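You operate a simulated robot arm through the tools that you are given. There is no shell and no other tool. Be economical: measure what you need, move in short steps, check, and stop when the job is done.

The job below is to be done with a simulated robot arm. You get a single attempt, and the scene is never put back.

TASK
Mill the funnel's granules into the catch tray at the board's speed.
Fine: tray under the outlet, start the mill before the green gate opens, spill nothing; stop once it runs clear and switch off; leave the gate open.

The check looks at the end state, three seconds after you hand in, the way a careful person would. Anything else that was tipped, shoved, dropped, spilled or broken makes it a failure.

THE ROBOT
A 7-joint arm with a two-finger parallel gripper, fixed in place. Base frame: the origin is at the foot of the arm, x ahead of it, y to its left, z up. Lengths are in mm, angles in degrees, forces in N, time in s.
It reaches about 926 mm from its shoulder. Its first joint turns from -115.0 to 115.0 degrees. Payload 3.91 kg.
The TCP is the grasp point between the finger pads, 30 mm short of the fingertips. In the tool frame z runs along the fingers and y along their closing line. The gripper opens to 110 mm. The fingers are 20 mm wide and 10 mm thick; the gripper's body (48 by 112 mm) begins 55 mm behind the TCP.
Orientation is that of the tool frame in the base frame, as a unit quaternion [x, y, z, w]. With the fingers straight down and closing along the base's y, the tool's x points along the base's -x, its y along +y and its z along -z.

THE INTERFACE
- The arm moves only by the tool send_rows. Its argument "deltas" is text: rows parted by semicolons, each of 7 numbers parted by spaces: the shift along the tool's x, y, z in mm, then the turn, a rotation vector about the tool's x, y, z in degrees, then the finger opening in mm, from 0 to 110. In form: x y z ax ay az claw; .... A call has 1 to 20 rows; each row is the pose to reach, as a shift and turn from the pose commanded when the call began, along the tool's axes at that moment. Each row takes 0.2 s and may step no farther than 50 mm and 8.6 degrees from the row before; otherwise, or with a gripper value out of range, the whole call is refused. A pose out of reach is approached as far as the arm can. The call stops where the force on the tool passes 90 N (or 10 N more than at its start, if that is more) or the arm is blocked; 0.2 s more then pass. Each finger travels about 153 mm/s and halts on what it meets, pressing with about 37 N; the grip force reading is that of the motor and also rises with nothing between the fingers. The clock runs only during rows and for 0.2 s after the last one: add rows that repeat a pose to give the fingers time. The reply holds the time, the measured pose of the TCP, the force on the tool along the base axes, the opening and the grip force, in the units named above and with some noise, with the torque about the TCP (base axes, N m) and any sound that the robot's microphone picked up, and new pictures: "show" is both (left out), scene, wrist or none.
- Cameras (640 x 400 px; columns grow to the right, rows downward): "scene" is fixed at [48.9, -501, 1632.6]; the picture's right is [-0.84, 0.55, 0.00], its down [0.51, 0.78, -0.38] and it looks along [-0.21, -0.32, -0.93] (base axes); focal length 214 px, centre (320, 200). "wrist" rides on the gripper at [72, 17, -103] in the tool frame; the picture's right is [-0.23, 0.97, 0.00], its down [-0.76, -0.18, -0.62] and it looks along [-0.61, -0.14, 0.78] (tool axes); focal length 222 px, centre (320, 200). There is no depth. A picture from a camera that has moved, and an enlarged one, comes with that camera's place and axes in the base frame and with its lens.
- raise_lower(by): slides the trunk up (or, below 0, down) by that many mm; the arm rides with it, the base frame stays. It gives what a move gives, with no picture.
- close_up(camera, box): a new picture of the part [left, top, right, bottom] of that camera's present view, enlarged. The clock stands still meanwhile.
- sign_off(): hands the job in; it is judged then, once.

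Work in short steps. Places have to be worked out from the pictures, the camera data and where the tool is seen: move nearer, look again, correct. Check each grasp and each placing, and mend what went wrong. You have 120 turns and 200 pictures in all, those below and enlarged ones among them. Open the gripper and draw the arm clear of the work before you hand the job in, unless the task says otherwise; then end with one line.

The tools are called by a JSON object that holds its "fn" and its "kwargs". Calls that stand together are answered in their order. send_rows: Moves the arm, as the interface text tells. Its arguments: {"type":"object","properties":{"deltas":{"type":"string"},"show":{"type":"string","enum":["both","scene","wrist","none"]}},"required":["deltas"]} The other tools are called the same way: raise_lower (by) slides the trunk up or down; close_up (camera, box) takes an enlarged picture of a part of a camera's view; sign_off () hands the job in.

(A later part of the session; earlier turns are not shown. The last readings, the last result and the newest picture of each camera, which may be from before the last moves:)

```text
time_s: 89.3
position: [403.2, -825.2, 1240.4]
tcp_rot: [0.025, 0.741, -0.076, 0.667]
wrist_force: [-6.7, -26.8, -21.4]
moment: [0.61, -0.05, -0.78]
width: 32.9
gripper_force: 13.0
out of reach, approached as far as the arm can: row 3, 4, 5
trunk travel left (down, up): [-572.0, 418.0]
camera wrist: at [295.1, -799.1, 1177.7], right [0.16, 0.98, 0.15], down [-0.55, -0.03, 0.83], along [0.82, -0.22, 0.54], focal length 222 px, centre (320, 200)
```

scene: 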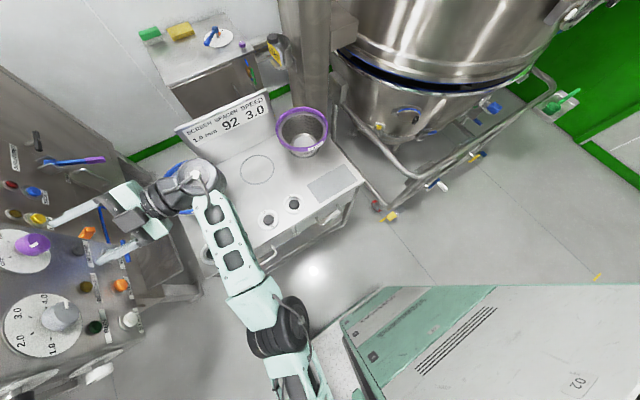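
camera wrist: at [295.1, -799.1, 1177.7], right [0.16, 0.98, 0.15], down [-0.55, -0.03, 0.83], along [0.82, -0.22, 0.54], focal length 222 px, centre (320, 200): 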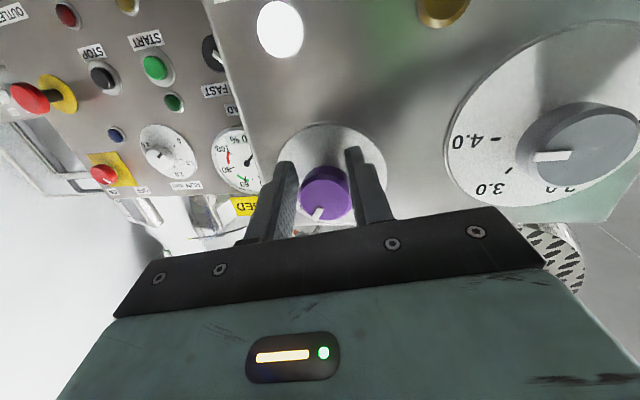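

The IN LINE lamp is now lit — power seems on. I release and check the knob.

{"fn": "send_rows", "kwargs": {"deltas": "0 0 0 0 0 0 70;0 0 0 0 0 0 80;0 0 -25 0 0 0 80;0 0 -60 0 0 0 80", "show": "both"}}

{"fn": "close_up", "kwargs": {"camera": "wrist", "box": [200, 0, 640, 230]}}

{"fn": "close_up", "kwargs": {"camera": "scene", "box": [0, 200, 200, 400]}}

```text
time_s: 90.3
position: [347.1, -811.5, 1254.0]
tcp_rot: [0.017, 0.738, -0.079, 0.67]
wrist_force: [0.5, 0.9, 0.8]
moment: [-0.01, -0.01, 0.01]
width: 79.9
gripper_force: 0.0
trunk travel left (down, up): [-572.0, 418.0]
camera wrist: at [239.8, -786.4, 1190.6], right [0.15, 0.98, 0.13], down [-0.56, -0.03, 0.83], along [0.81, -0.2, 0.54], focal length 222 px, centre (320, 200)
```

scene: 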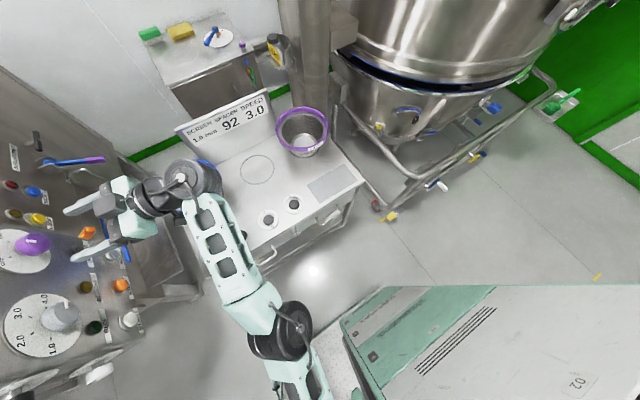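
wrist: 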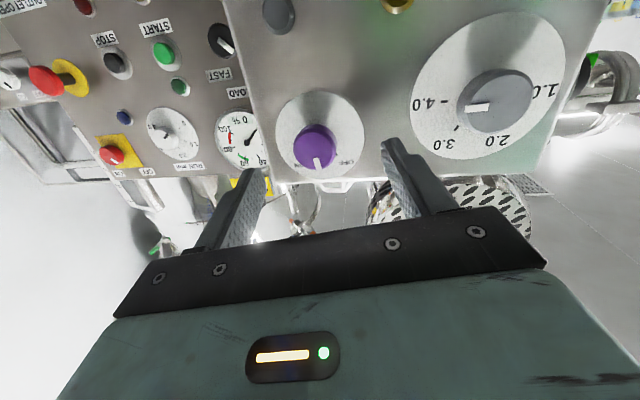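

```text
1.45 times, centred on (420, 115) of wrist
camera zoom: at [239.8, -786.4, 1190.6], right [0.15, 0.98, 0.13], down [-0.56, -0.03, 0.83], along [0.81, -0.2, 0.54], focal length 323 px, centre (174, 324)
```

zoom: 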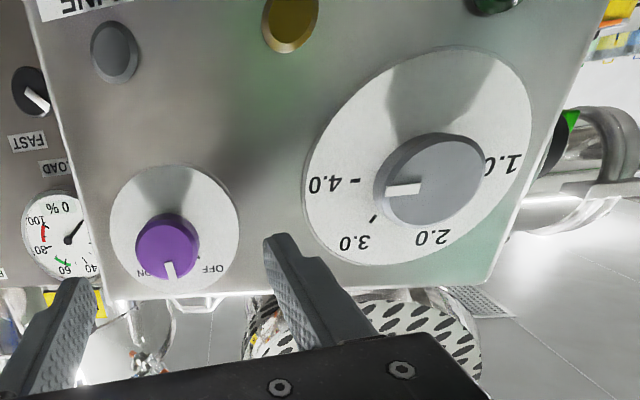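

```text
2.00 times, centred on (100, 300) of scene
camera zoom: at [48.9, -501.0, 1632.6], right [-0.84, 0.55, 0.0], down [0.51, 0.78, -0.38], along [-0.21, -0.32, -0.93], focal length 429 px, centre (760, 0)
```

zoom: 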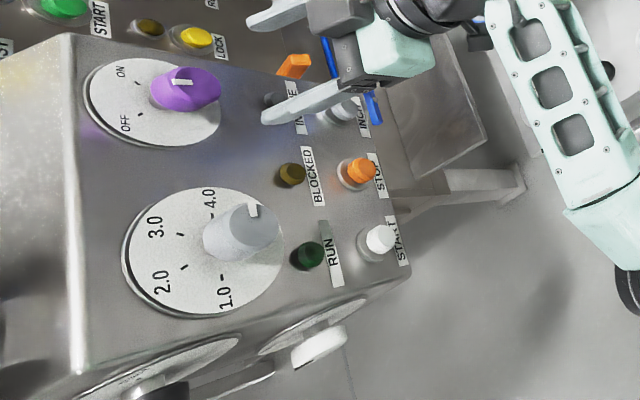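

The lamp went out on release: the knob is only partway (between OFF and ON). I'll regrip rolled back by 40°, with the trunk 60 higher for better reach, and turn the rest.

{"fn": "raise_lower", "kwargs": {"by": 60}}

{"fn": "send_rows", "kwargs": {"deltas": "12 -2 3 0 0 -8 80;24 -4 6 0 0 -16 80;36 -6 9 0 0 -24 80;48 -7 11 0 0 -32 80;58 -8 13 0 0 -40 80", "show": "wrist"}}

```text
time_s: 91.3
position: [346.4, -811.1, 1314.4]
tcp_rot: [0.018, 0.738, -0.079, 0.67]
wrist_force: [0.4, 0.3, 0.6]
moment: [-0.01, -0.01, 0.0]
width: 80.3
gripper_force: 0.1
trunk travel left (down, up): [-632.0, 358.0]
```

```text
time_s: 92.5
position: [351.5, -830.5, 1257.7]
tcp_rot: [-0.238, 0.7, -0.303, 0.602]
wrist_force: [0.9, 0.3, -0.1]
moment: [-0.01, -0.02, -0.03]
width: 80.4
gripper_force: 0.0
out of reach, approached as far as the arm can: row 3, 4, 5
trunk travel left (down, up): [-632.0, 358.0]
camera wrist: at [238.3, -856.7, 1205.3], right [0.07, 0.84, -0.53], down [-0.5, 0.49, 0.71], along [0.87, 0.21, 0.45], focal length 222 px, centre (320, 200)
```

wrist: 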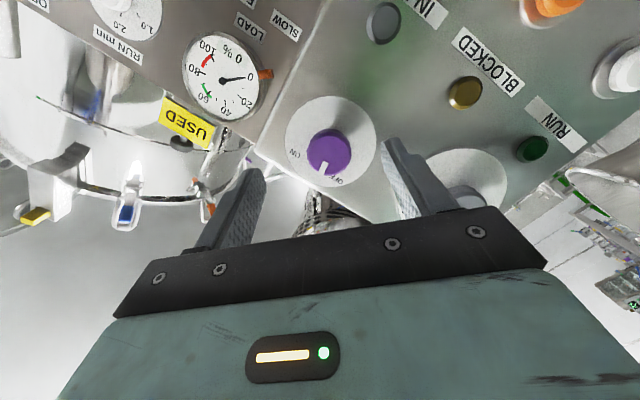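

Regrip and turn clockwise further.

{"fn": "send_rows", "kwargs": {"deltas": "-3 2 25 0 0 0 80;-6 5 45 0 0 0 80;-6 5.3 53 0 0 0 80;-6 5.3 53 0 0 0 20;-6 5.3 53 0 0 0 20;-6 5.3 53 0 0 0 20", "show": "none"}}

{"fn": "send_rows", "kwargs": {"deltas": "0 0 0 -1.3 0.3 7.9 20;0 0 0 -2.6 0.5 15.8 20;0 0 0 -3.9 0.8 23.7 20;0 0 0 -5.2 1 31.5 20;0 0 0 -6.5 1.3 39.4 20;0 0 0 -7.8 1.5 47.3 20", "show": "wrist"}}

```text
time_s: 93.9
position: [405.3, -835.5, 1250.6]
tcp_rot: [-0.237, 0.702, -0.298, 0.601]
wrist_force: [-8.1, 31.7, -39.2]
moment: [-0.5, 0.52, 0.27]
width: 37.0
gripper_force: 45.1
out of reach, approached as far as the arm can: row 2, 3, 4, 5, 6
trunk travel left (down, up): [-632.0, 358.0]
```

```text
time_s: 95.3
position: [403.2, -819.3, 1244.9]
tcp_rot: [0.039, 0.762, 0.007, 0.646]
wrist_force: [5.9, -55.9, -23.0]
moment: [0.92, -0.35, -1.06]
width: 48.5
gripper_force: 28.8
out of reach, approached as far as the arm can: row 2, 3, 4, 5, 6
trunk travel left (down, up): [-632.0, 358.0]
camera wrist: at [290.5, -794.1, 1192.0], right [0.09, 0.96, 0.28], down [-0.5, -0.21, 0.84], along [0.86, -0.21, 0.46], focal length 222 px, centre (320, 200)
```

wrist: 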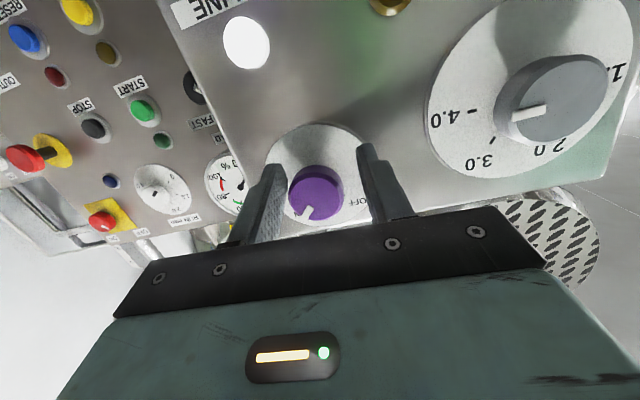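

Lamp lit and pointer at ON side. Release gently and back off straight.

{"fn": "send_rows", "kwargs": {"deltas": "0 0 0 0 0 0 80;0 0 0 0 0 0 90;0 0 -20 0 0 0 90;0 0 -60 0 0 0 90", "show": "wrist"}}

{"fn": "close_up", "kwargs": {"camera": "wrist", "box": [200, 0, 480, 200]}}

```text
time_s: 96.3
position: [345.4, -800.7, 1261.8]
tcp_rot: [0.027, 0.762, 0.009, 0.646]
wrist_force: [1.4, 0.3, 0.1]
moment: [0.04, 0.03, 0.0]
width: 89.9
gripper_force: 0.1
out of reach, approached as far as the arm can: row 4
trunk travel left (down, up): [-632.0, 358.0]
camera wrist: at [232.1, -778.7, 1209.7], right [0.07, 0.96, 0.27], down [-0.5, -0.2, 0.84], along [0.86, -0.19, 0.46], focal length 222 px, centre (320, 200)
```

wrist: 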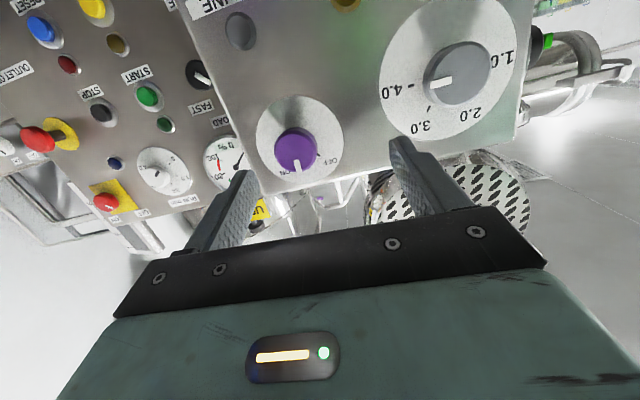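

```text
2.00 times, centred on (340, 100) of wrist
camera zoom: at [232.1, -778.7, 1209.7], right [0.07, 0.96, 0.27], down [-0.5, -0.2, 0.84], along [0.86, -0.19, 0.46], focal length 444 px, centre (280, 400)
```

zoom: 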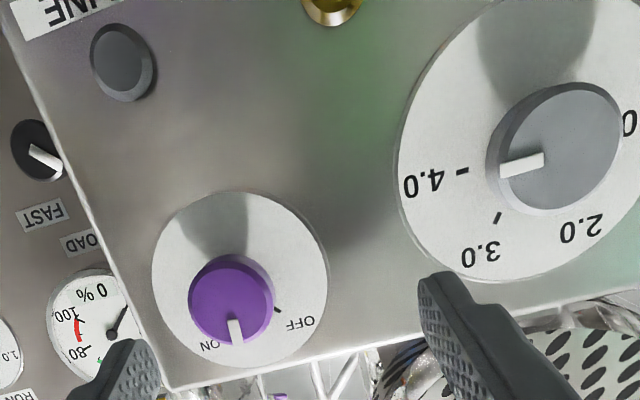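

It slipped back ~40° on release because of side-load. I re-approach with more azimuth (-17°) so the wrist isn't at its limit.

{"fn": "send_rows", "kwargs": {"deltas": "-1 -2 2 3.3 0 -7.4 80;-1 -4 3 6.7 0 -14.8 80;-2 -6 5 10 -0.4 -22.2 80;-2 -8 6 13.4 -0.6 -29.6 80;-3 -10.7 8 16.7 -0.8 -37 80", "show": "wrist"}}

```text
time_s: 97.5
position: [324.6, -855.3, 1283.4]
tcp_rot: [-0.122, 0.72, -0.306, 0.611]
wrist_force: [1.8, 0.5, -1.1]
moment: [0.01, 0.0, 0.01]
width: 79.8
gripper_force: 0.1
out of reach, approached as far as the arm can: row 1, 2, 3, 4, 5
trunk travel left (down, up): [-632.0, 358.0]
camera wrist: at [213.0, -851.2, 1221.8], right [0.24, 0.89, -0.39], down [-0.46, 0.46, 0.76], along [0.85, 0.0, 0.52], focal length 222 px, centre (320, 200)
```

wrist: 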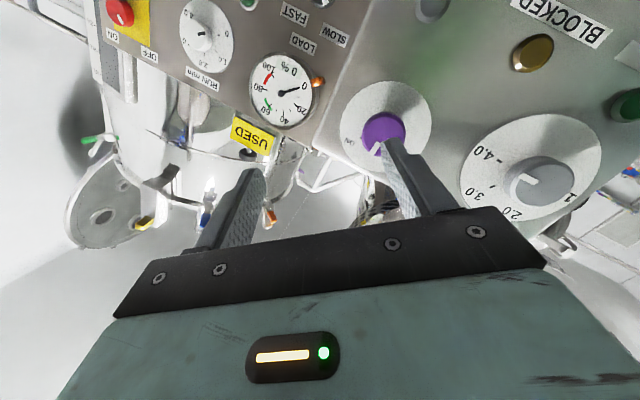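

That drifted outward, so it's a joint limit rather than distance. I return to azimuth ≈-8°, roll 0, and test rolling the positive way in free space.

{"fn": "send_rows", "kwargs": {"deltas": "-2 10 3 -1.4 -1 7.3 80;-4 20 6 -2.9 -2 14.6 80;-7 30 9 -4.3 -3 21.8 80;-9 40 12 -5.8 -4 29 80;-11 49 15.5 -7.2 -5.3 36.4 80", "show": "none"}}

{"fn": "send_rows", "kwargs": {"deltas": "0 0 0 0 0 8 80;0 0 0 0 0 16 80;0 0 0 0 0 24 80;0 0 0 0 0 32 80;0 0 0 0 0 40 80", "show": "wrist"}}

```text
time_s: 98.7
position: [350.1, -836.2, 1268.3]
tcp_rot: [0.058, 0.711, -0.047, 0.699]
wrist_force: [-0.3, 1.5, -0.3]
moment: [-0.02, 0.01, -0.02]
width: 80.0
gripper_force: 0.0
out of reach, approached as far as the arm can: row 1, 2, 3, 4, 5
trunk travel left (down, up): [-632.0, 358.0]
```

```text
time_s: 99.9
position: [350.7, -836.2, 1268.7]
tcp_rot: [0.299, 0.647, 0.193, 0.674]
wrist_force: [0.0, -0.3, 0.1]
moment: [0.0, 0.01, -0.01]
width: 80.2
gripper_force: 0.1
trunk travel left (down, up): [-632.0, 358.0]
camera wrist: at [255.9, -761.4, 1226.4], right [0.1, 0.58, 0.81], down [-0.7, -0.53, 0.47], along [0.7, -0.62, 0.35], focal length 222 px, centre (320, 200)
```

wrist: 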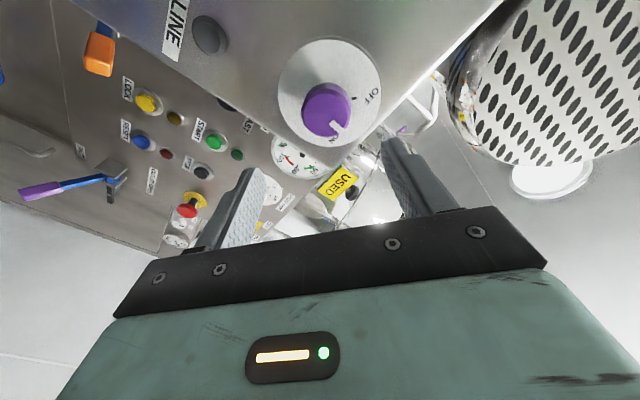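

Rolling positive works freely. Knob at (418,-826,1256). I roll back to 0, centre on it and grip.

{"fn": "send_rows", "kwargs": {"deltas": "5 0 2 0 0 -8 80;10 0 4 0 0 -16 80;14 0 6 0 0 -24 80;18 0 8.6 0 0 -32 80;18 0 8.6 0 0 -40 80;20 3 32 0 0 -40 80;21.7 5.9 55 0 0 -40 80;21.7 5.9 55 0 0 -40 50;21.7 5.9 55 0 0 -40 20;21.7 5.9 55 0 0 -40 20", "show": "wrist"}}

```text
time_s: 102.1
position: [409.8, -833.4, 1265.1]
tcp_rot: [0.048, 0.712, -0.045, 0.699]
wrist_force: [-4.6, 66.6, 1.3]
moment: [0.44, -0.01, 1.7]
width: 53.3
gripper_force: 32.8
out of reach, approached as far as the arm can: row 1, 2, 3, 4, 5, 6, 7, 8, 9, 10
trunk travel left (down, up): [-632.0, 358.0]
camera wrist: at [308.2, -803.2, 1194.5], right [0.13, 0.96, 0.23], down [-0.63, -0.1, 0.77], along [0.77, -0.25, 0.59], focal length 222 px, centre (320, 200)
```

wrist: 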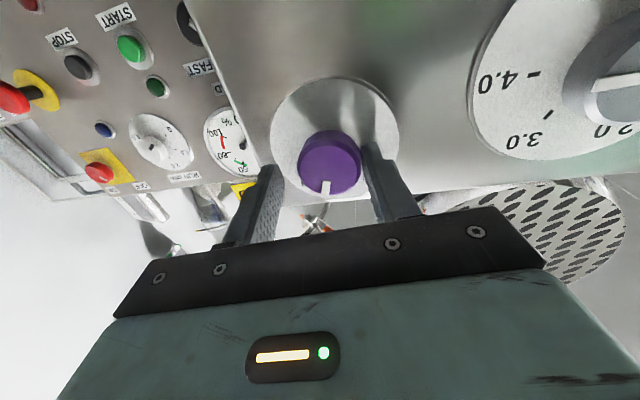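

The arm can't come lower/inward at this trunk height (too folded). I open, back off, and lower the trunk ~150 while keeping the hand height.

{"fn": "send_rows", "kwargs": {"deltas": "0 0 0 0 0 0 80;0 0 0 0 0 0 90;0 0 -25 0 0 0 90;0 0 -55 0 0 0 90;-45 0 -55 0 0 0 90;-90 0 -55 0 0 0 90;-140 0 -55 0 0 0 90", "show": "none"}}

{"fn": "raise_lower", "kwargs": {"by": -150}}

```text
time_s: 103.7
position: [357.7, -795.0, 1376.3]
tcp_rot: [0.056, 0.71, -0.05, 0.7]
wrist_force: [-0.4, 0.1, 0.6]
moment: [0.01, 0.01, 0.04]
width: 90.0
gripper_force: 0.0
out of reach, approached as far as the arm can: row 4, 5, 6, 7
trunk travel left (down, up): [-632.0, 358.0]
```

```text
time_s: 105.4
position: [357.0, -796.7, 1225.1]
tcp_rot: [0.058, 0.711, -0.05, 0.699]
wrist_force: [-0.3, 0.5, -0.1]
moment: [0.0, 0.03, 0.04]
width: 89.9
gripper_force: 0.0
trunk travel left (down, up): [-482.0, 508.0]
```

{"fn": "send_rows", "kwargs": {"deltas": "-16 -15 0 0 0 0 90;-31 -29 -1 0 0 0 90", "show": "none"}}

```text
time_s: 106.0
position: [355.3, -792.7, 1229.8]
tcp_rot: [0.059, 0.711, -0.05, 0.699]
wrist_force: [-0.2, -0.4, -0.4]
moment: [0.0, -0.01, -0.04]
width: 90.1
gripper_force: 0.0
out of reach, approached as far as the arm can: row 1, 2
trunk travel left (down, up): [-482.0, 508.0]
```

At this height it's the far limit; the sweet spot is trunk ≈420. Going there.

{"fn": "raise_lower", "kwargs": {"by": 85}}

{"fn": "send_rows", "kwargs": {"deltas": "20 -10 0 0 0 0 80;40 -20 0 0 0 0 80;58 -34 -1 0 0 0 80", "show": "wrist"}}

```text
time_s: 107.2
position: [356.8, -793.9, 1315.1]
tcp_rot: [0.058, 0.711, -0.049, 0.699]
wrist_force: [0.0, 0.1, 0.4]
moment: [-0.01, 0.0, 0.0]
width: 89.9
gripper_force: 0.2
trunk travel left (down, up): [-567.0, 423.0]
```

```text
time_s: 108.0
position: [349.1, -819.2, 1255.0]
tcp_rot: [0.058, 0.711, -0.049, 0.699]
wrist_force: [-0.6, -0.2, -0.1]
moment: [-0.02, 0.0, 0.01]
width: 79.8
gripper_force: 0.1
out of reach, approached as far as the arm can: row 3
trunk travel left (down, up): [-567.0, 423.0]
camera wrist: at [248.2, -786.3, 1185.2], right [0.15, 0.96, 0.24], down [-0.63, -0.09, 0.77], along [0.76, -0.27, 0.59], focal length 222 px, centre (320, 200)
```

wrist: 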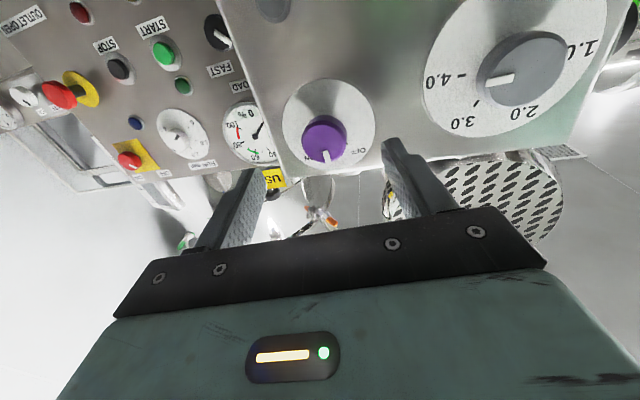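

Good; straight ahead 58 mm lands on the knob.

{"fn": "send_rows", "kwargs": {"deltas": "0 0 30 0 0 0 80;0 0 58 0 0 0 80;0 0 58 0 0 0 50;0 0 58 0 0 0 20;0 0 58 0 0 0 20", "show": "none"}}

```text
time_s: 109.2
position: [405.8, -824.4, 1253.8]
tcp_rot: [0.058, 0.711, -0.049, 0.699]
wrist_force: [-2.2, -2.7, 1.2]
moment: [-0.01, 0.06, 0.2]
width: 38.8
gripper_force: 45.1
out of reach, approached as far as the arm can: row 2, 3, 4, 5
trunk travel left (down, up): [-567.0, 423.0]
```

Clean grip. Turn +42°.

{"fn": "send_rows", "kwargs": {"deltas": "0 0 0 0 1.2 7.9 20;0 0 0 -0.2 2.4 15.8 20;0 0 0 -0.3 3.6 23.7 20;0 0 0 -0.5 4.9 31.6 20;0 0 0 -0.6 6.1 39.5 20;0 0 0 -0.7 6.4 41.5 20", "show": "wrist"}}

```text
time_s: 110.6
position: [404.0, -808.1, 1243.7]
tcp_rot: [0.308, 0.682, 0.209, 0.63]
wrist_force: [-12.4, 5.0, -27.1]
moment: [0.5, 0.52, -0.33]
width: 28.4
gripper_force: 7.8
out of reach, approached as far as the arm can: row 2, 3, 4, 5, 6
trunk travel left (down, up): [-567.0, 423.0]
camera wrist: at [303.5, -735.8, 1215.4], right [0.16, 0.55, 0.82], down [-0.63, -0.58, 0.51], along [0.76, -0.6, 0.26], focal length 222 px, centre (320, 200)
```

wrist: 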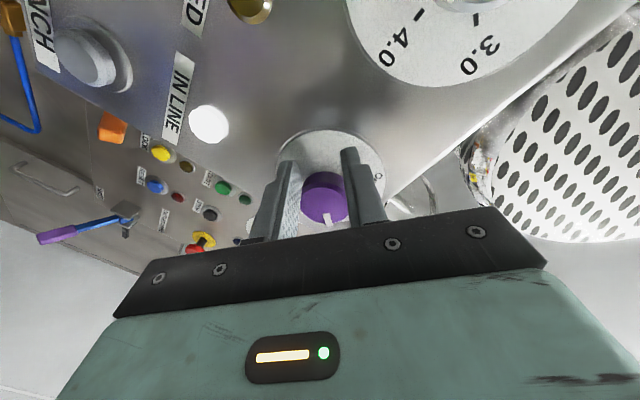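

Lamp lit again. Release slowly and see whether it stays.

{"fn": "send_rows", "kwargs": {"deltas": "0 0 0 0 0 0 50;0 0 0 0 0 0 90;0 0 0 0 0 0 90", "show": "wrist"}}

```text
time_s: 111.4
position: [406.3, -806.6, 1248.3]
tcp_rot: [0.305, 0.681, 0.208, 0.632]
wrist_force: [0.3, 0.1, 0.9]
moment: [0.01, 0.02, -0.01]
width: 89.9
gripper_force: 0.1
trunk travel left (down, up): [-567.0, 423.0]
camera wrist: at [305.5, -734.9, 1217.1], right [0.15, 0.55, 0.82], down [-0.63, -0.58, 0.51], along [0.76, -0.59, 0.26], focal length 222 px, centre (320, 200)
```

wrist: 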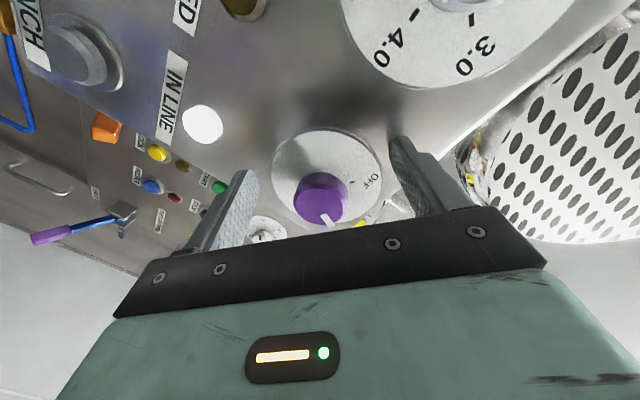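

Lamp stays lit. Back off and inspect.

{"fn": "send_rows", "kwargs": {"deltas": "0 0 -25 0 0 0 90;0 0 -60 0 0 0 90;0 0 -60 0 0 -8 90;0 0 -60 0 0 -16 90;0 0 -60 0 0 -24 90;0 0 -60 0 0 -32 90;0 0 -60 0 0 -40 90", "show": "wrist"}}

{"fn": "close_up", "kwargs": {"camera": "wrist", "box": [200, 0, 480, 200]}}

{"fn": "close_up", "kwargs": {"camera": "scene", "box": [0, 200, 200, 400]}}

```text
time_s: 113.0
position: [347.1, -798.7, 1252.0]
tcp_rot: [0.052, 0.744, -0.021, 0.666]
wrist_force: [-0.2, 0.6, 1.0]
moment: [0.03, 0.0, 0.01]
width: 90.2
gripper_force: 0.1
trunk travel left (down, up): [-567.0, 423.0]
camera wrist: at [238.0, -769.6, 1193.9], right [0.13, 0.96, 0.26], down [-0.55, -0.15, 0.82], along [0.82, -0.25, 0.51], focal length 222 px, centre (320, 200)
```

wrist: 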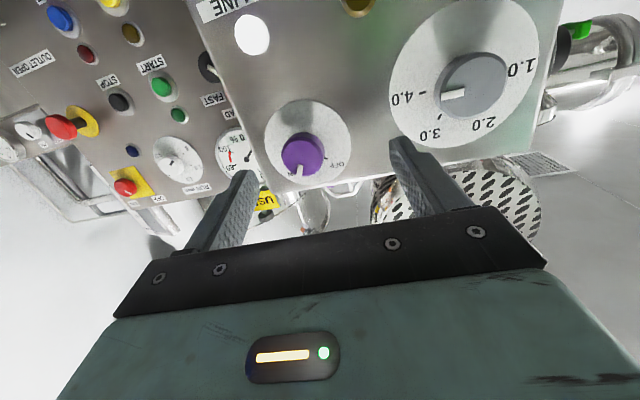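

```text
2.00 times, centred on (340, 100) of wrist
camera zoom: at [238.0, -769.6, 1193.9], right [0.13, 0.96, 0.26], down [-0.55, -0.15, 0.82], along [0.82, -0.25, 0.51], focal length 444 px, centre (280, 400)
```

zoom: 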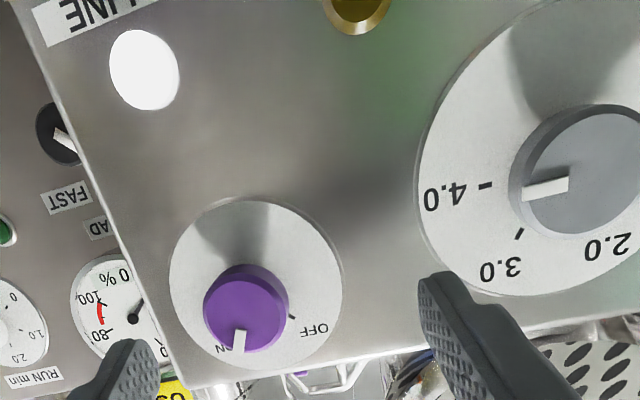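

```text
2.00 times, centred on (100, 300) of scene
camera zoom: at [48.9, -501.0, 1632.6], right [-0.84, 0.55, 0.0], down [0.51, 0.78, -0.38], along [-0.21, -0.32, -0.93], focal length 429 px, centre (760, 0)
```

zoom: 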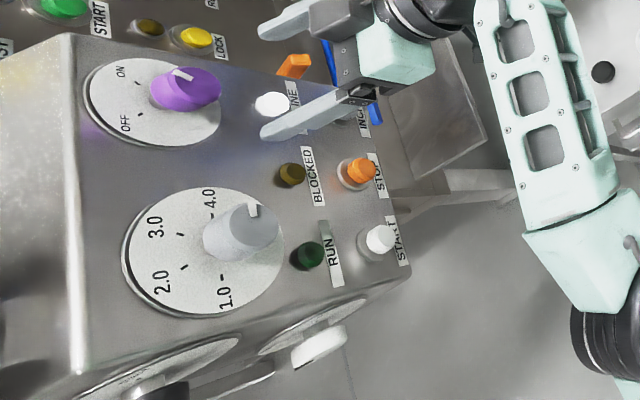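

IN LINE lamp is on: power ON and tray in line. Next the speed knob at (420,-694,1238): move in front with +28° roll.

{"fn": "send_rows", "kwargs": {"deltas": "5 26 -2 -1.4 -1.6 7 80;9 52 -3 -2.8 -3.2 14 80;14 78 -5 -4.3 -4.8 21 80;18.7 104 -6 -5.7 -6.4 28 80", "show": "wrist"}}

{"fn": "close_up", "kwargs": {"camera": "wrist", "box": [200, 0, 480, 200]}}

```text
time_s: 114.0
position: [349.2, -694.1, 1238.3]
tcp_rot: [0.198, 0.672, 0.175, 0.692]
wrist_force: [-0.2, -0.4, -0.1]
moment: [-0.02, -0.02, -0.01]
width: 80.1
gripper_force: 0.0
trunk travel left (down, up): [-567.0, 423.0]
camera wrist: at [248.5, -640.3, 1183.7], right [0.01, 0.72, 0.69], down [-0.65, -0.52, 0.55], along [0.76, -0.46, 0.47], focal length 222 px, centre (320, 200)
```

wrist: 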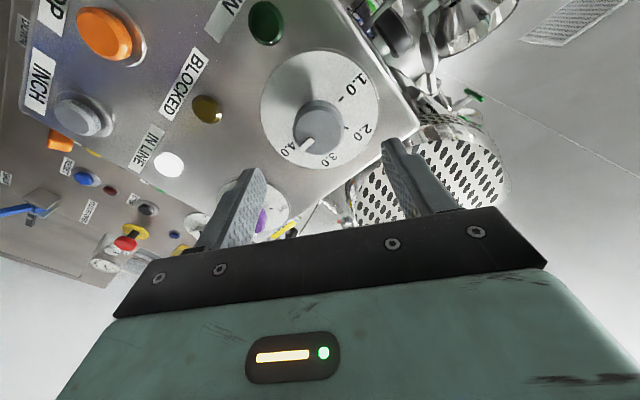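

```text
2.00 times, centred on (340, 100) of wrist
camera zoom: at [248.5, -640.3, 1183.7], right [0.01, 0.72, 0.69], down [-0.65, -0.52, 0.55], along [0.76, -0.46, 0.47], focal length 444 px, centre (280, 400)
```

zoom: 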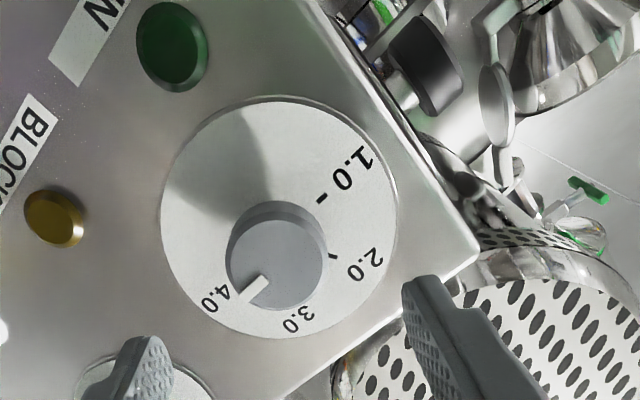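

Aligned; knob at (418,-696,1237). Advance, grip, and turn counter-clockwise 60°.

{"fn": "send_rows", "kwargs": {"deltas": "1 0 30 0 0 0 80;2.2 -0.4 58 0 0 0 80;2.2 -0.4 58 0 0 0 50;2.2 -0.4 58 0 0 0 20;2.2 -0.4 58 0 0 0 20", "show": "none"}}

```text
time_s: 115.2
position: [407.4, -696.8, 1239.5]
tcp_rot: [0.198, 0.672, 0.175, 0.692]
wrist_force: [-2.1, 2.4, -1.5]
moment: [0.01, -0.54, 0.37]
width: 41.8
gripper_force: 45.1
trunk travel left (down, up): [-567.0, 423.0]
```

{"fn": "send_rows", "kwargs": {"deltas": "0 0 0 0 0 -8 20;0 0 0 0 0 -16 20;0 0 0 0 0 -24 20;0 0 0 0 0 -32 20;0 0 0 0 0 -40 20;0 0 0 0 0 -48 20;0 0 0 0 0 -56 20;0 0 0 0 0 -60 20", "show": "wrist"}}

{"fn": "close_up", "kwargs": {"camera": "wrist", "box": [240, 80, 440, 230]}}

```text
time_s: 117.0
position: [407.4, -691.8, 1239.5]
tcp_rot: [-0.169, 0.679, -0.193, 0.687]
wrist_force: [-6.7, 39.4, -11.9]
moment: [0.18, -0.18, 1.8]
width: 41.8
gripper_force: 44.7
trunk travel left (down, up): [-567.0, 423.0]
camera wrist: at [305.3, -711.0, 1166.2], right [0.03, 0.96, -0.28], down [-0.63, 0.24, 0.74], along [0.78, 0.15, 0.61], focal length 222 px, centre (320, 200)
```

wrist: 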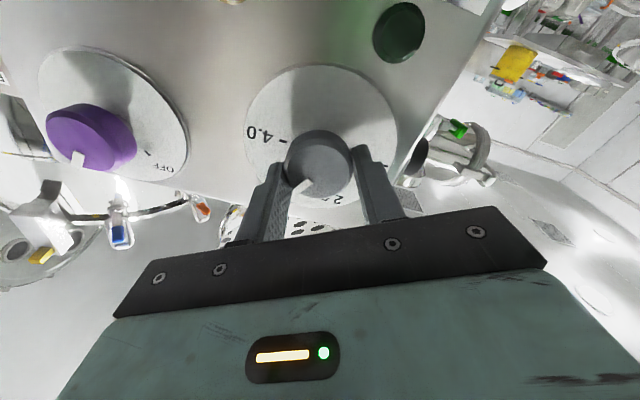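

```text
2.67 times, centred on (340, 155) of wrist
camera zoom: at [305.3, -711.0, 1166.2], right [0.03, 0.96, -0.28], down [-0.63, 0.24, 0.74], along [0.78, 0.15, 0.61], focal length 592 px, centre (267, 320)
```

zoom: 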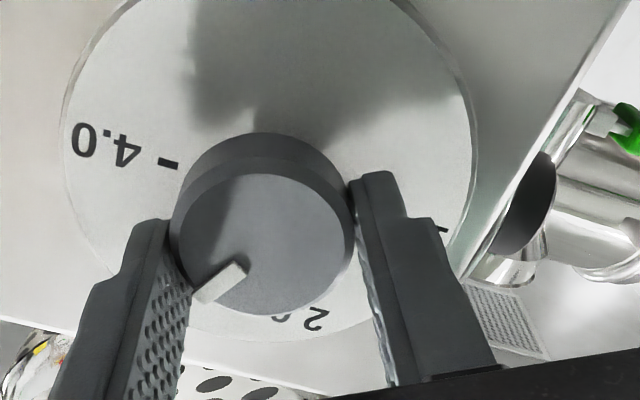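

Turned; release and back off to read the dial.

{"fn": "send_rows", "kwargs": {"deltas": "0 0 0 0 0 0 60;0 0 0 0 0 0 90;0 0 -30 0 0 0 90;0 0 -70 0 0 0 90;0 0 -70 0 0 8 90;0 0 -70 0 0 16 90;0 0 -70 0 0 24 90;0 0 -70 0 0 30 90", "show": "wrist"}}

{"fn": "close_up", "kwargs": {"camera": "wrist", "box": [160, 0, 440, 200]}}

```text
time_s: 118.8
position: [336.7, -694.0, 1236.7]
tcp_rot: [0.019, 0.699, -0.009, 0.714]
wrist_force: [0.6, -0.5, -0.3]
moment: [0.02, -0.04, 0.02]
width: 90.1
gripper_force: 0.0
trunk travel left (down, up): [-567.0, 423.0]
camera wrist: at [235.7, -672.4, 1163.1], right [0.03, 0.97, 0.24], down [-0.64, -0.16, 0.75], along [0.76, -0.18, 0.62], focal length 222 px, centre (320, 200)
```

wrist: 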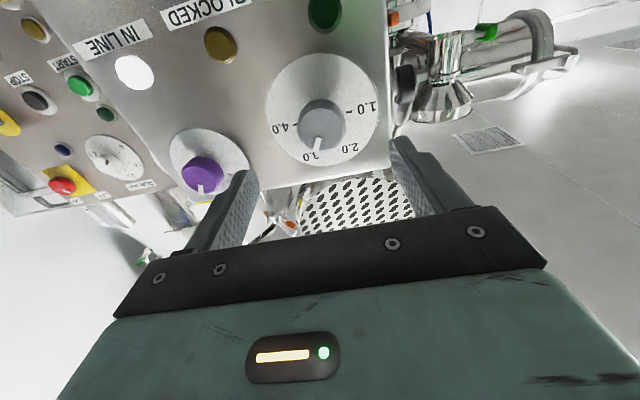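

```text
2.00 times, centred on (300, 100) of wrist
camera zoom: at [235.7, -672.4, 1163.1], right [0.03, 0.97, 0.24], down [-0.64, -0.16, 0.75], along [0.76, -0.18, 0.62], focal length 444 px, centre (360, 400)
```

zoom: 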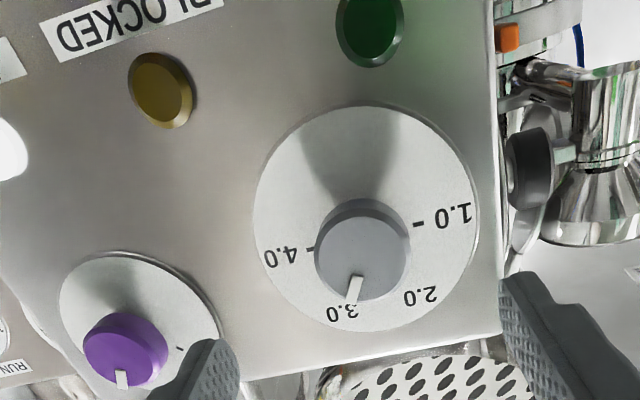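

Pointer is close to 3.0. A sharper look to judge the residual.

{"fn": "close_up", "kwargs": {"camera": "wrist", "box": [270, 50, 390, 170]}}

{"fn": "close_up", "kwargs": {"camera": "scene", "box": [0, 270, 120, 390]}}

```text
3.33 times, centred on (330, 110) of wrist
camera zoom: at [235.7, -672.4, 1163.1], right [0.03, 0.97, 0.24], down [-0.64, -0.16, 0.75], along [0.76, -0.18, 0.62], focal length 740 px, centre (287, 500)
```

zoom: 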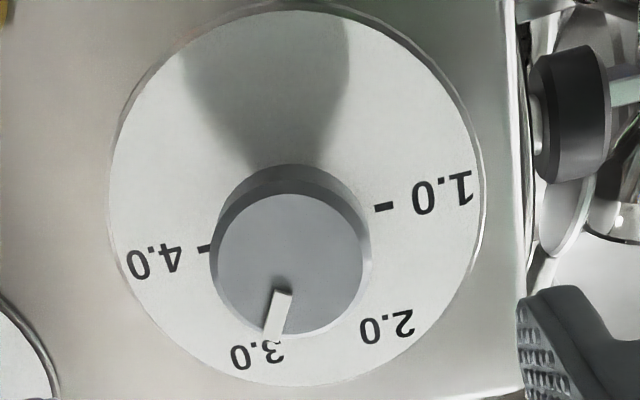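

```text
3.33 times, centred on (60, 330) of scene
camera zoom: at [48.9, -501.0, 1632.6], right [-0.84, 0.55, 0.0], down [0.51, 0.78, -0.38], along [-0.21, -0.32, -0.93], focal length 715 px, centre (1187, -233)
```

zoom: 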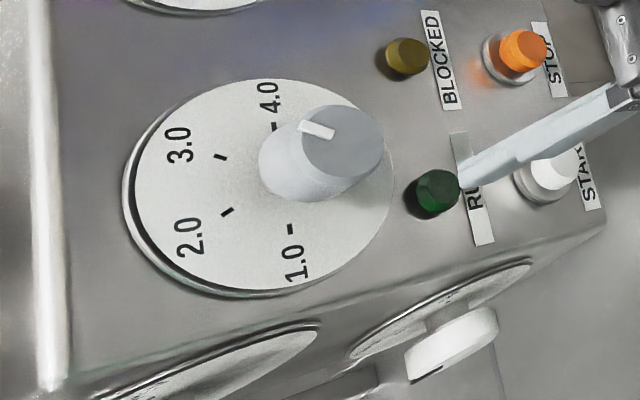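

Both views put the pointer on 3.0. Now START at (439,-672,1089): close fingers, lower the trunk and line up.

{"fn": "send_rows", "kwargs": {"deltas": "0 0 0 0 0 0 40;0 11 0 0 0 0 0;0 22 0 2 0 0 0", "show": "none"}}

{"fn": "raise_lower", "kwargs": {"by": -148}}

{"fn": "close_up", "kwargs": {"camera": "wrist", "box": [160, 0, 480, 200]}}

```text
time_s: 119.6
position: [338.8, -671.3, 1237.5]
tcp_rot: [0.03, 0.7, -0.023, 0.713]
wrist_force: [0.6, 0.0, -0.3]
moment: [-0.02, -0.04, 0.0]
width: 0.0
gripper_force: 37.4
trunk travel left (down, up): [-567.0, 423.0]
```

```text
time_s: 121.3
position: [337.1, -672.2, 1090.5]
tcp_rot: [0.029, 0.7, -0.022, 0.713]
wrist_force: [0.1, -0.1, 0.3]
moment: [-0.04, 0.03, 0.01]
width: 0.2
gripper_force: 36.9
trunk travel left (down, up): [-419.0, 571.0]
```

```text
2.00 times, centred on (320, 100) of wrist
camera zoom: at [237.6, -647.2, 1015.9], right [0.07, 0.97, 0.24], down [-0.65, -0.14, 0.75], along [0.76, -0.2, 0.62], focal length 444 px, centre (320, 400)
```

zoom: 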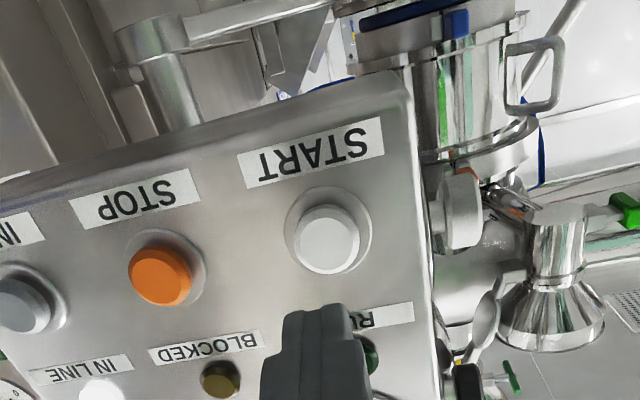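

Lined up nearly; correct by (y+4, z-5) and press START gently.

{"fn": "send_rows", "kwargs": {"deltas": "5 4 30 0 0 0 0;5 4 60 0 0 0 0;5 4 70 0 0 0 0;5 4 75 0 0 0 0;5 4 79 0 0 0 0;5 4 82 0 0 0 0", "show": "wrist"}}

```text
time_s: 122.8
position: [412.2, -673.4, 1086.8]
tcp_rot: [0.033, 0.7, -0.025, 0.713]
wrist_force: [-72.0, 37.6, -17.2]
moment: [0.12, 0.94, 1.43]
width: 0.0
gripper_force: 37.0
trunk travel left (down, up): [-419.0, 571.0]
heard: click
camera wrist: at [311.0, -648.2, 1013.2], right [0.08, 0.97, 0.24], down [-0.65, -0.13, 0.75], along [0.76, -0.21, 0.62], focal length 222 px, centre (320, 200)
```

wrist: 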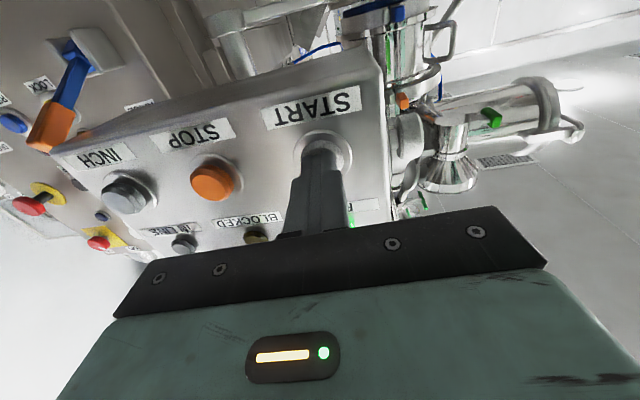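

Click heard. Back off and check the lamps.

{"fn": "send_rows", "kwargs": {"deltas": "0 0 -20 0 0 0 0;0 0 -60 0 0 0 0;0 0 -80 0 0 0 0", "show": "both"}}

{"fn": "close_up", "kwargs": {"camera": "wrist", "box": [100, 40, 420, 240]}}

{"fn": "close_up", "kwargs": {"camera": "scene", "box": [0, 200, 200, 400]}}

```text
time_s: 123.5
position: [341.1, -667.0, 1085.4]
tcp_rot: [0.029, 0.699, -0.022, 0.714]
wrist_force: [-0.4, -0.1, 0.0]
moment: [-0.02, 0.02, 0.02]
width: 0.0
gripper_force: 36.2
trunk travel left (down, up): [-419.0, 571.0]
camera wrist: at [240.4, -643.4, 1011.4], right [0.06, 0.97, 0.24], down [-0.65, -0.14, 0.75], along [0.76, -0.2, 0.62], focal length 222 px, centre (320, 200)
```

scene: 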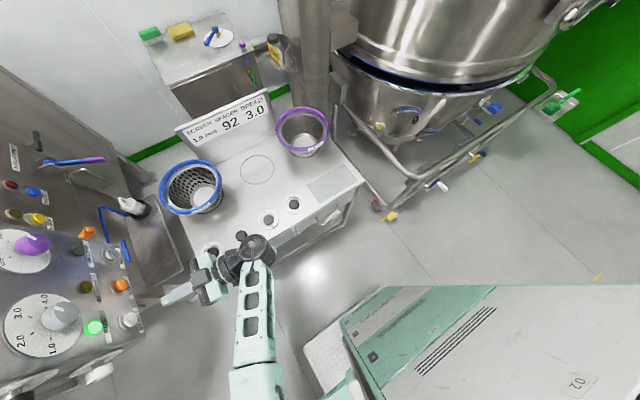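
wrist: 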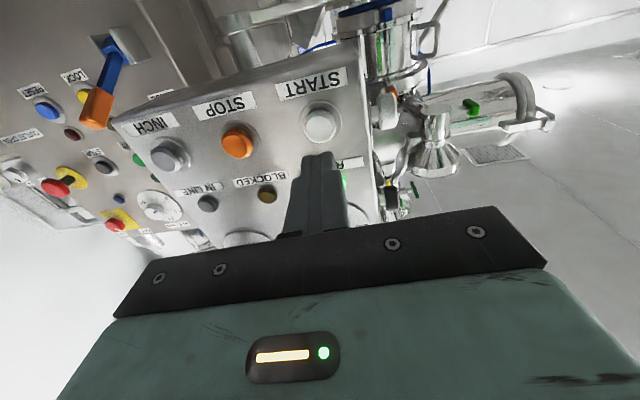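

```text
2.00 times, centred on (260, 140) of wrist
camera zoom: at [240.4, -643.4, 1011.4], right [0.06, 0.97, 0.24], down [-0.65, -0.14, 0.75], along [0.76, -0.2, 0.62], focal length 444 px, centre (440, 320)
```

zoom: 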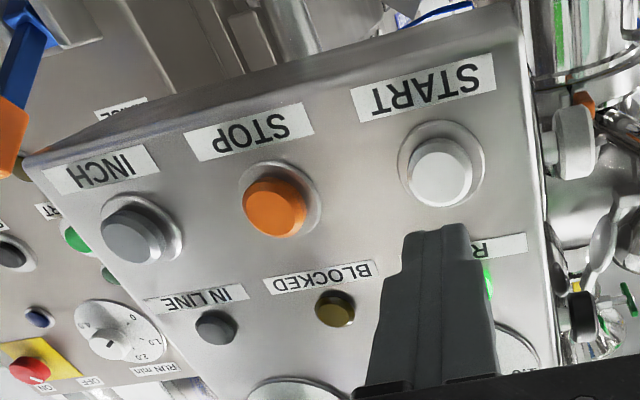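

```text
2.00 times, centred on (100, 300) of scene
camera zoom: at [48.9, -501.0, 1632.6], right [-0.84, 0.55, 0.0], down [0.51, 0.78, -0.38], along [-0.21, -0.32, -0.93], focal length 429 px, centre (760, 0)
```

zoom: 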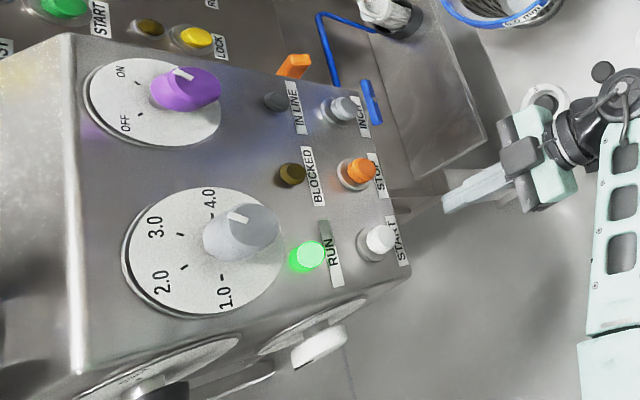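

RUN is lit green: mill running at 3.0. IN LINE went out, so it likely shows the rotor, not the tray — I must verify the tray visually. Moving to view the tray/outlet.

{"fn": "raise_lower", "kwargs": {"by": 150}}

{"fn": "send_rows", "kwargs": {"deltas": "0 40 -10 0 7.5 0 0;0 79 -20 0 15 0 0;0 118 -28 0 22.5 0 0;0 158 -28 0 30 0 0;0 198 -28 0 37.5 0 0;0 237 -28 0 45 0 0", "show": "none"}}

```text
time_s: 125.3
position: [340.6, -668.8, 1235.1]
tcp_rot: [0.03, 0.7, -0.023, 0.713]
wrist_force: [-1.2, -0.6, 1.4]
moment: [-0.01, -0.04, -0.01]
width: 0.0
gripper_force: 37.1
trunk travel left (down, up): [-569.0, 421.0]
```

```text
time_s: 126.7
position: [331.7, -429.0, 1235.6]
tcp_rot: [0.036, 0.92, -0.009, 0.39]
wrist_force: [-0.4, -0.3, -0.6]
moment: [0.0, 0.0, 0.06]
width: 0.2
gripper_force: 37.1
trunk travel left (down, up): [-569.0, 421.0]
```

{"fn": "send_rows", "kwargs": {"deltas": "-23 27 24 3.5 0 3.4 0;-45 55 47 7 0 6.8 0;-68 82 71 10.4 0 10 0;-90 109 95 13.9 0 13.5 0;-113 137 118 17.3 0 16.8 0;-135 164 142 20.8 0 20.2 0", "show": "both"}}

{"fn": "close_up", "kwargs": {"camera": "wrist", "box": [260, 40, 460, 200]}}

```text
time_s: 128.1
position: [591.1, -318.3, 1187.2]
tcp_rot: [0.259, 0.884, -0.103, 0.375]
wrist_force: [0.4, -0.6, 0.1]
moment: [0.02, 0.01, -0.02]
width: 0.2
gripper_force: 37.5
out of reach, approached as far as the arm can: row 2, 3, 4, 5, 6
trunk travel left (down, up): [-569.0, 421.0]
camera wrist: at [495.0, -237.3, 1207.2], right [0.66, 0.73, 0.17], down [-0.03, -0.2, 0.98], along [0.75, -0.65, -0.11], focal length 222 px, centre (320, 200)
```

scene: 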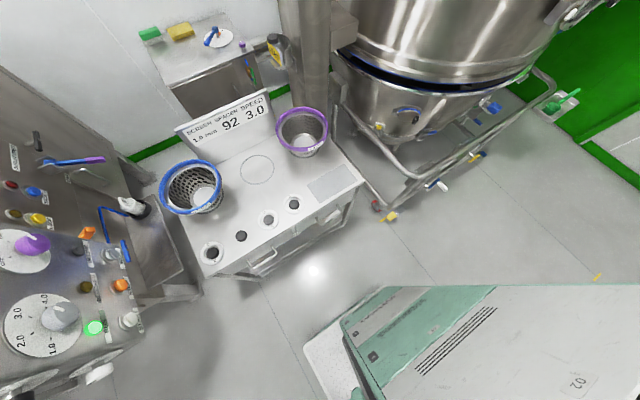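
wrist: 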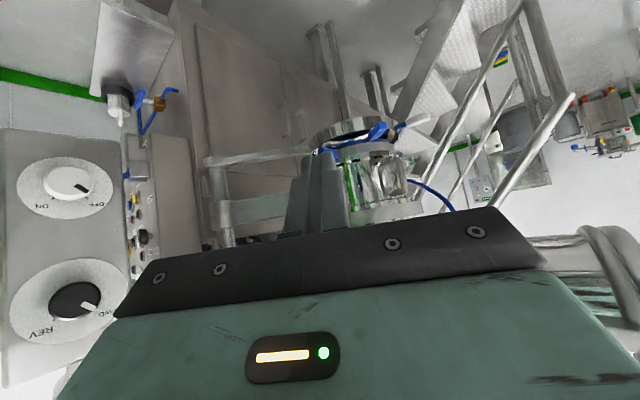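

```text
2.50 times, centred on (360, 120) of wrist
camera zoom: at [495.0, -237.3, 1207.2], right [0.66, 0.73, 0.17], down [-0.03, -0.2, 0.98], along [0.75, -0.65, -0.11], focal length 555 px, centre (220, 400)
```

zoom: 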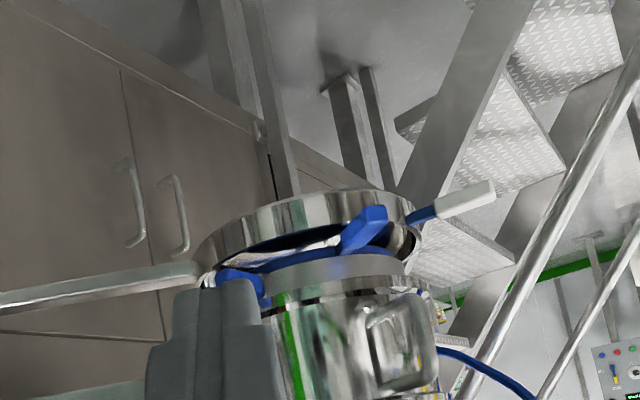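

Laterally the tray matches the outlet; depth is uncertain by ~10 mm. I move round to view it from the side (+y).

{"fn": "send_rows", "kwargs": {"deltas": "-18 33 -16 4.8 0 4.7 0;-37 65 -33 9.5 0 9.3 0;-55 98 -49 14.3 0 14 0;-73 131 -65 19 0 18.6 0;-92 163 -82 23.8 0 23.3 0;-110 196 -98 28.6 0 27.9 0", "show": "none"}}

{"fn": "raise_lower", "kwargs": {"by": -150}}

{"fn": "close_up", "kwargs": {"camera": "wrist", "box": [0, 0, 640, 400]}}

```text
time_s: 129.5
position: [485.9, -470.6, 1324.6]
tcp_rot: [0.456, 0.8, -0.209, 0.328]
wrist_force: [0.8, 0.3, 0.6]
moment: [-0.01, -0.02, -0.01]
width: 0.0
gripper_force: 37.0
out of reach, approached as far as the arm can: row 1, 2, 3, 4, 5, 6
trunk travel left (down, up): [-569.0, 421.0]
```

```text
time_s: 131.2
position: [486.8, -470.7, 1174.2]
tcp_rot: [0.457, 0.8, -0.209, 0.327]
wrist_force: [-0.3, 0.4, -1.0]
moment: [0.02, -0.02, -0.01]
width: 0.0
gripper_force: 37.4
trunk travel left (down, up): [-419.0, 571.0]
```

```text
1.00 times, centred on (320, 200) of wrist (not enlarged: the box is as wide or as high as the picture)
camera zoom: at [439.6, -353.9, 1194.3], right [0.93, 0.35, 0.13], down [-0.08, -0.14, 0.99], along [0.36, -0.93, -0.11], focal length 222 px, centre (320, 200)
```

zoom: 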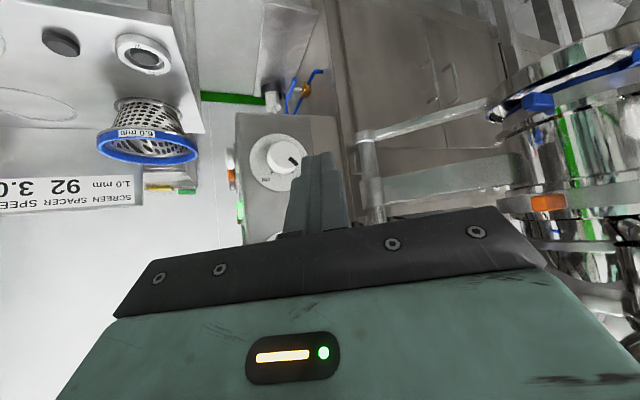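

The wrist hit a joint limit and drifted the wrong way (clear of everything, though). I undo the yaw and come back toward (600,-300).

{"fn": "send_rows", "kwargs": {"deltas": "12 36 -14 -3.6 0 -3.5 0;24 72 -28 -7.2 -0.4 -7 0;37 108 -43 -10.7 -0.5 -10.5 0;49 144 -57 -14.3 -0.7 -14 0;61 180 -71 -17.9 -0.9 -17.5 0", "show": "wrist"}}

```text
time_s: 132.4
position: [609.0, -322.3, 1180.2]
tcp_rot: [0.272, 0.881, -0.132, 0.365]
wrist_force: [-0.9, -0.5, 0.4]
moment: [0.0, 0.01, 0.03]
width: 0.1
gripper_force: 37.3
out of reach, approached as far as the arm can: row 1, 2, 3, 4, 5
trunk travel left (down, up): [-419.0, 571.0]
camera wrist: at [515.5, -237.0, 1200.1], right [0.69, 0.71, 0.13], down [-0.01, -0.17, 0.99], along [0.72, -0.68, -0.11], focal length 222 px, centre (320, 200)
```

wrist: 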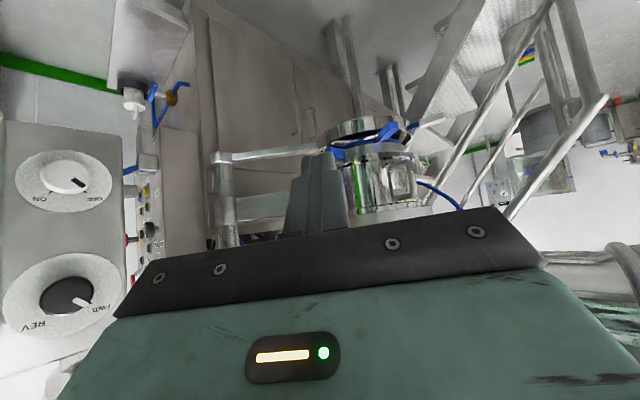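

Now level the hand (pitch up) here to look at the gate.

{"fn": "send_rows", "kwargs": {"deltas": "0 0 -10 0 -8 0 0;0 0 -20 0 -16 0 0;0 0 -30 0 -24 0 0;0 0 -40 0 -32 0 0;0 0 -50 0 -40 0 0", "show": "wrist"}}

{"fn": "close_up", "kwargs": {"camera": "wrist", "box": [240, 0, 540, 220]}}

```text
time_s: 133.7
position: [623.9, -346.5, 1174.6]
tcp_rot: [0.211, 0.708, -0.208, 0.641]
wrist_force: [2.1, 4.4, -0.9]
moment: [-0.03, -0.01, -0.32]
width: 0.0
gripper_force: 37.2
out of reach, approached as far as the arm can: row 1, 2, 3, 4, 5
trunk travel left (down, up): [-419.0, 571.0]
camera wrist: at [543.4, -273.5, 1111.6], right [0.57, 0.8, 0.2], down [-0.54, 0.18, 0.82], along [0.62, -0.58, 0.54], focal length 222 px, centre (320, 200)
```

wrist: 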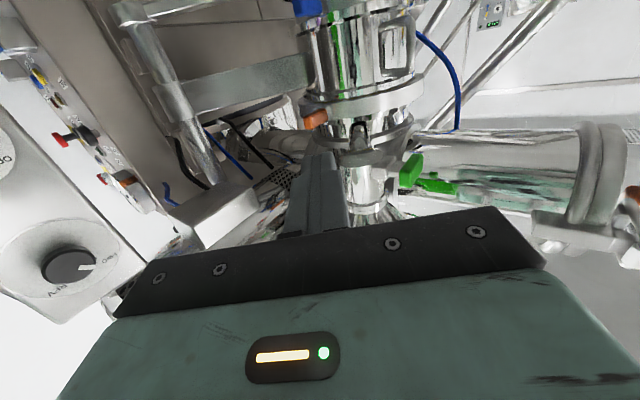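

```text
1.82 times, centred on (390, 110) of wrist
camera zoom: at [543.4, -273.5, 1111.6], right [0.57, 0.8, 0.2], down [-0.54, 0.18, 0.82], along [0.62, -0.58, 0.54], focal length 404 px, centre (193, 364)
```

zoom: 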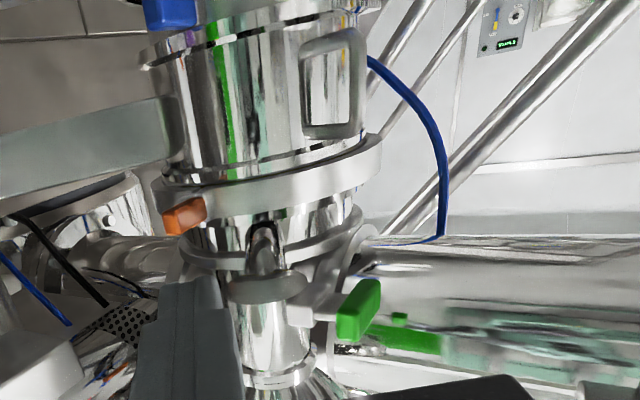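

Clear view: a T-handled slide gate on the funnel neck (neck centre ≈(856,-449), green block ≈(837,-360,1272)); it pulls out toward +y. First I nudge the tray ~12 mm further, since averaged estimates put the outlet ~14 mm beyond. Lower the trunk and re-approach.

{"fn": "raise_lower", "kwargs": {"by": -180}}

{"fn": "send_rows", "kwargs": {"deltas": "-4 12 38 0 -1.5 0 0;-8 24 76 0 -3 0 0;-12 36 114 0 -5 0 0;-16 48 152 0 -5 0 0;-20 60 190 0 -5 0 0;-22 70 220 0 -5 0 0", "show": "wrist"}}

```text
time_s: 135.7
position: [624.1, -349.7, 995.3]
tcp_rot: [0.211, 0.708, -0.208, 0.641]
wrist_force: [0.0, 0.0, 0.6]
moment: [0.0, -0.01, -0.03]
width: 0.0
gripper_force: 36.9
trunk travel left (down, up): [-239.0, 751.0]
```

```text
time_s: 137.1
position: [847.3, -417.0, 995.5]
tcp_rot: [0.202, 0.679, -0.217, 0.671]
wrist_force: [-0.3, 1.7, 1.0]
moment: [0.01, 0.0, -0.02]
width: 0.0
gripper_force: 37.1
trunk travel left (down, up): [-239.0, 751.0]
camera wrist: at [769.4, -346.1, 922.6], right [0.55, 0.81, 0.2], down [-0.6, 0.22, 0.77], along [0.58, -0.55, 0.61], focal length 222 px, centre (320, 200)
```

wrist: 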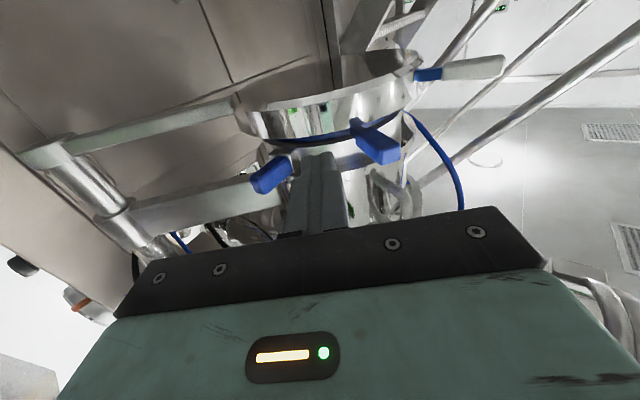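

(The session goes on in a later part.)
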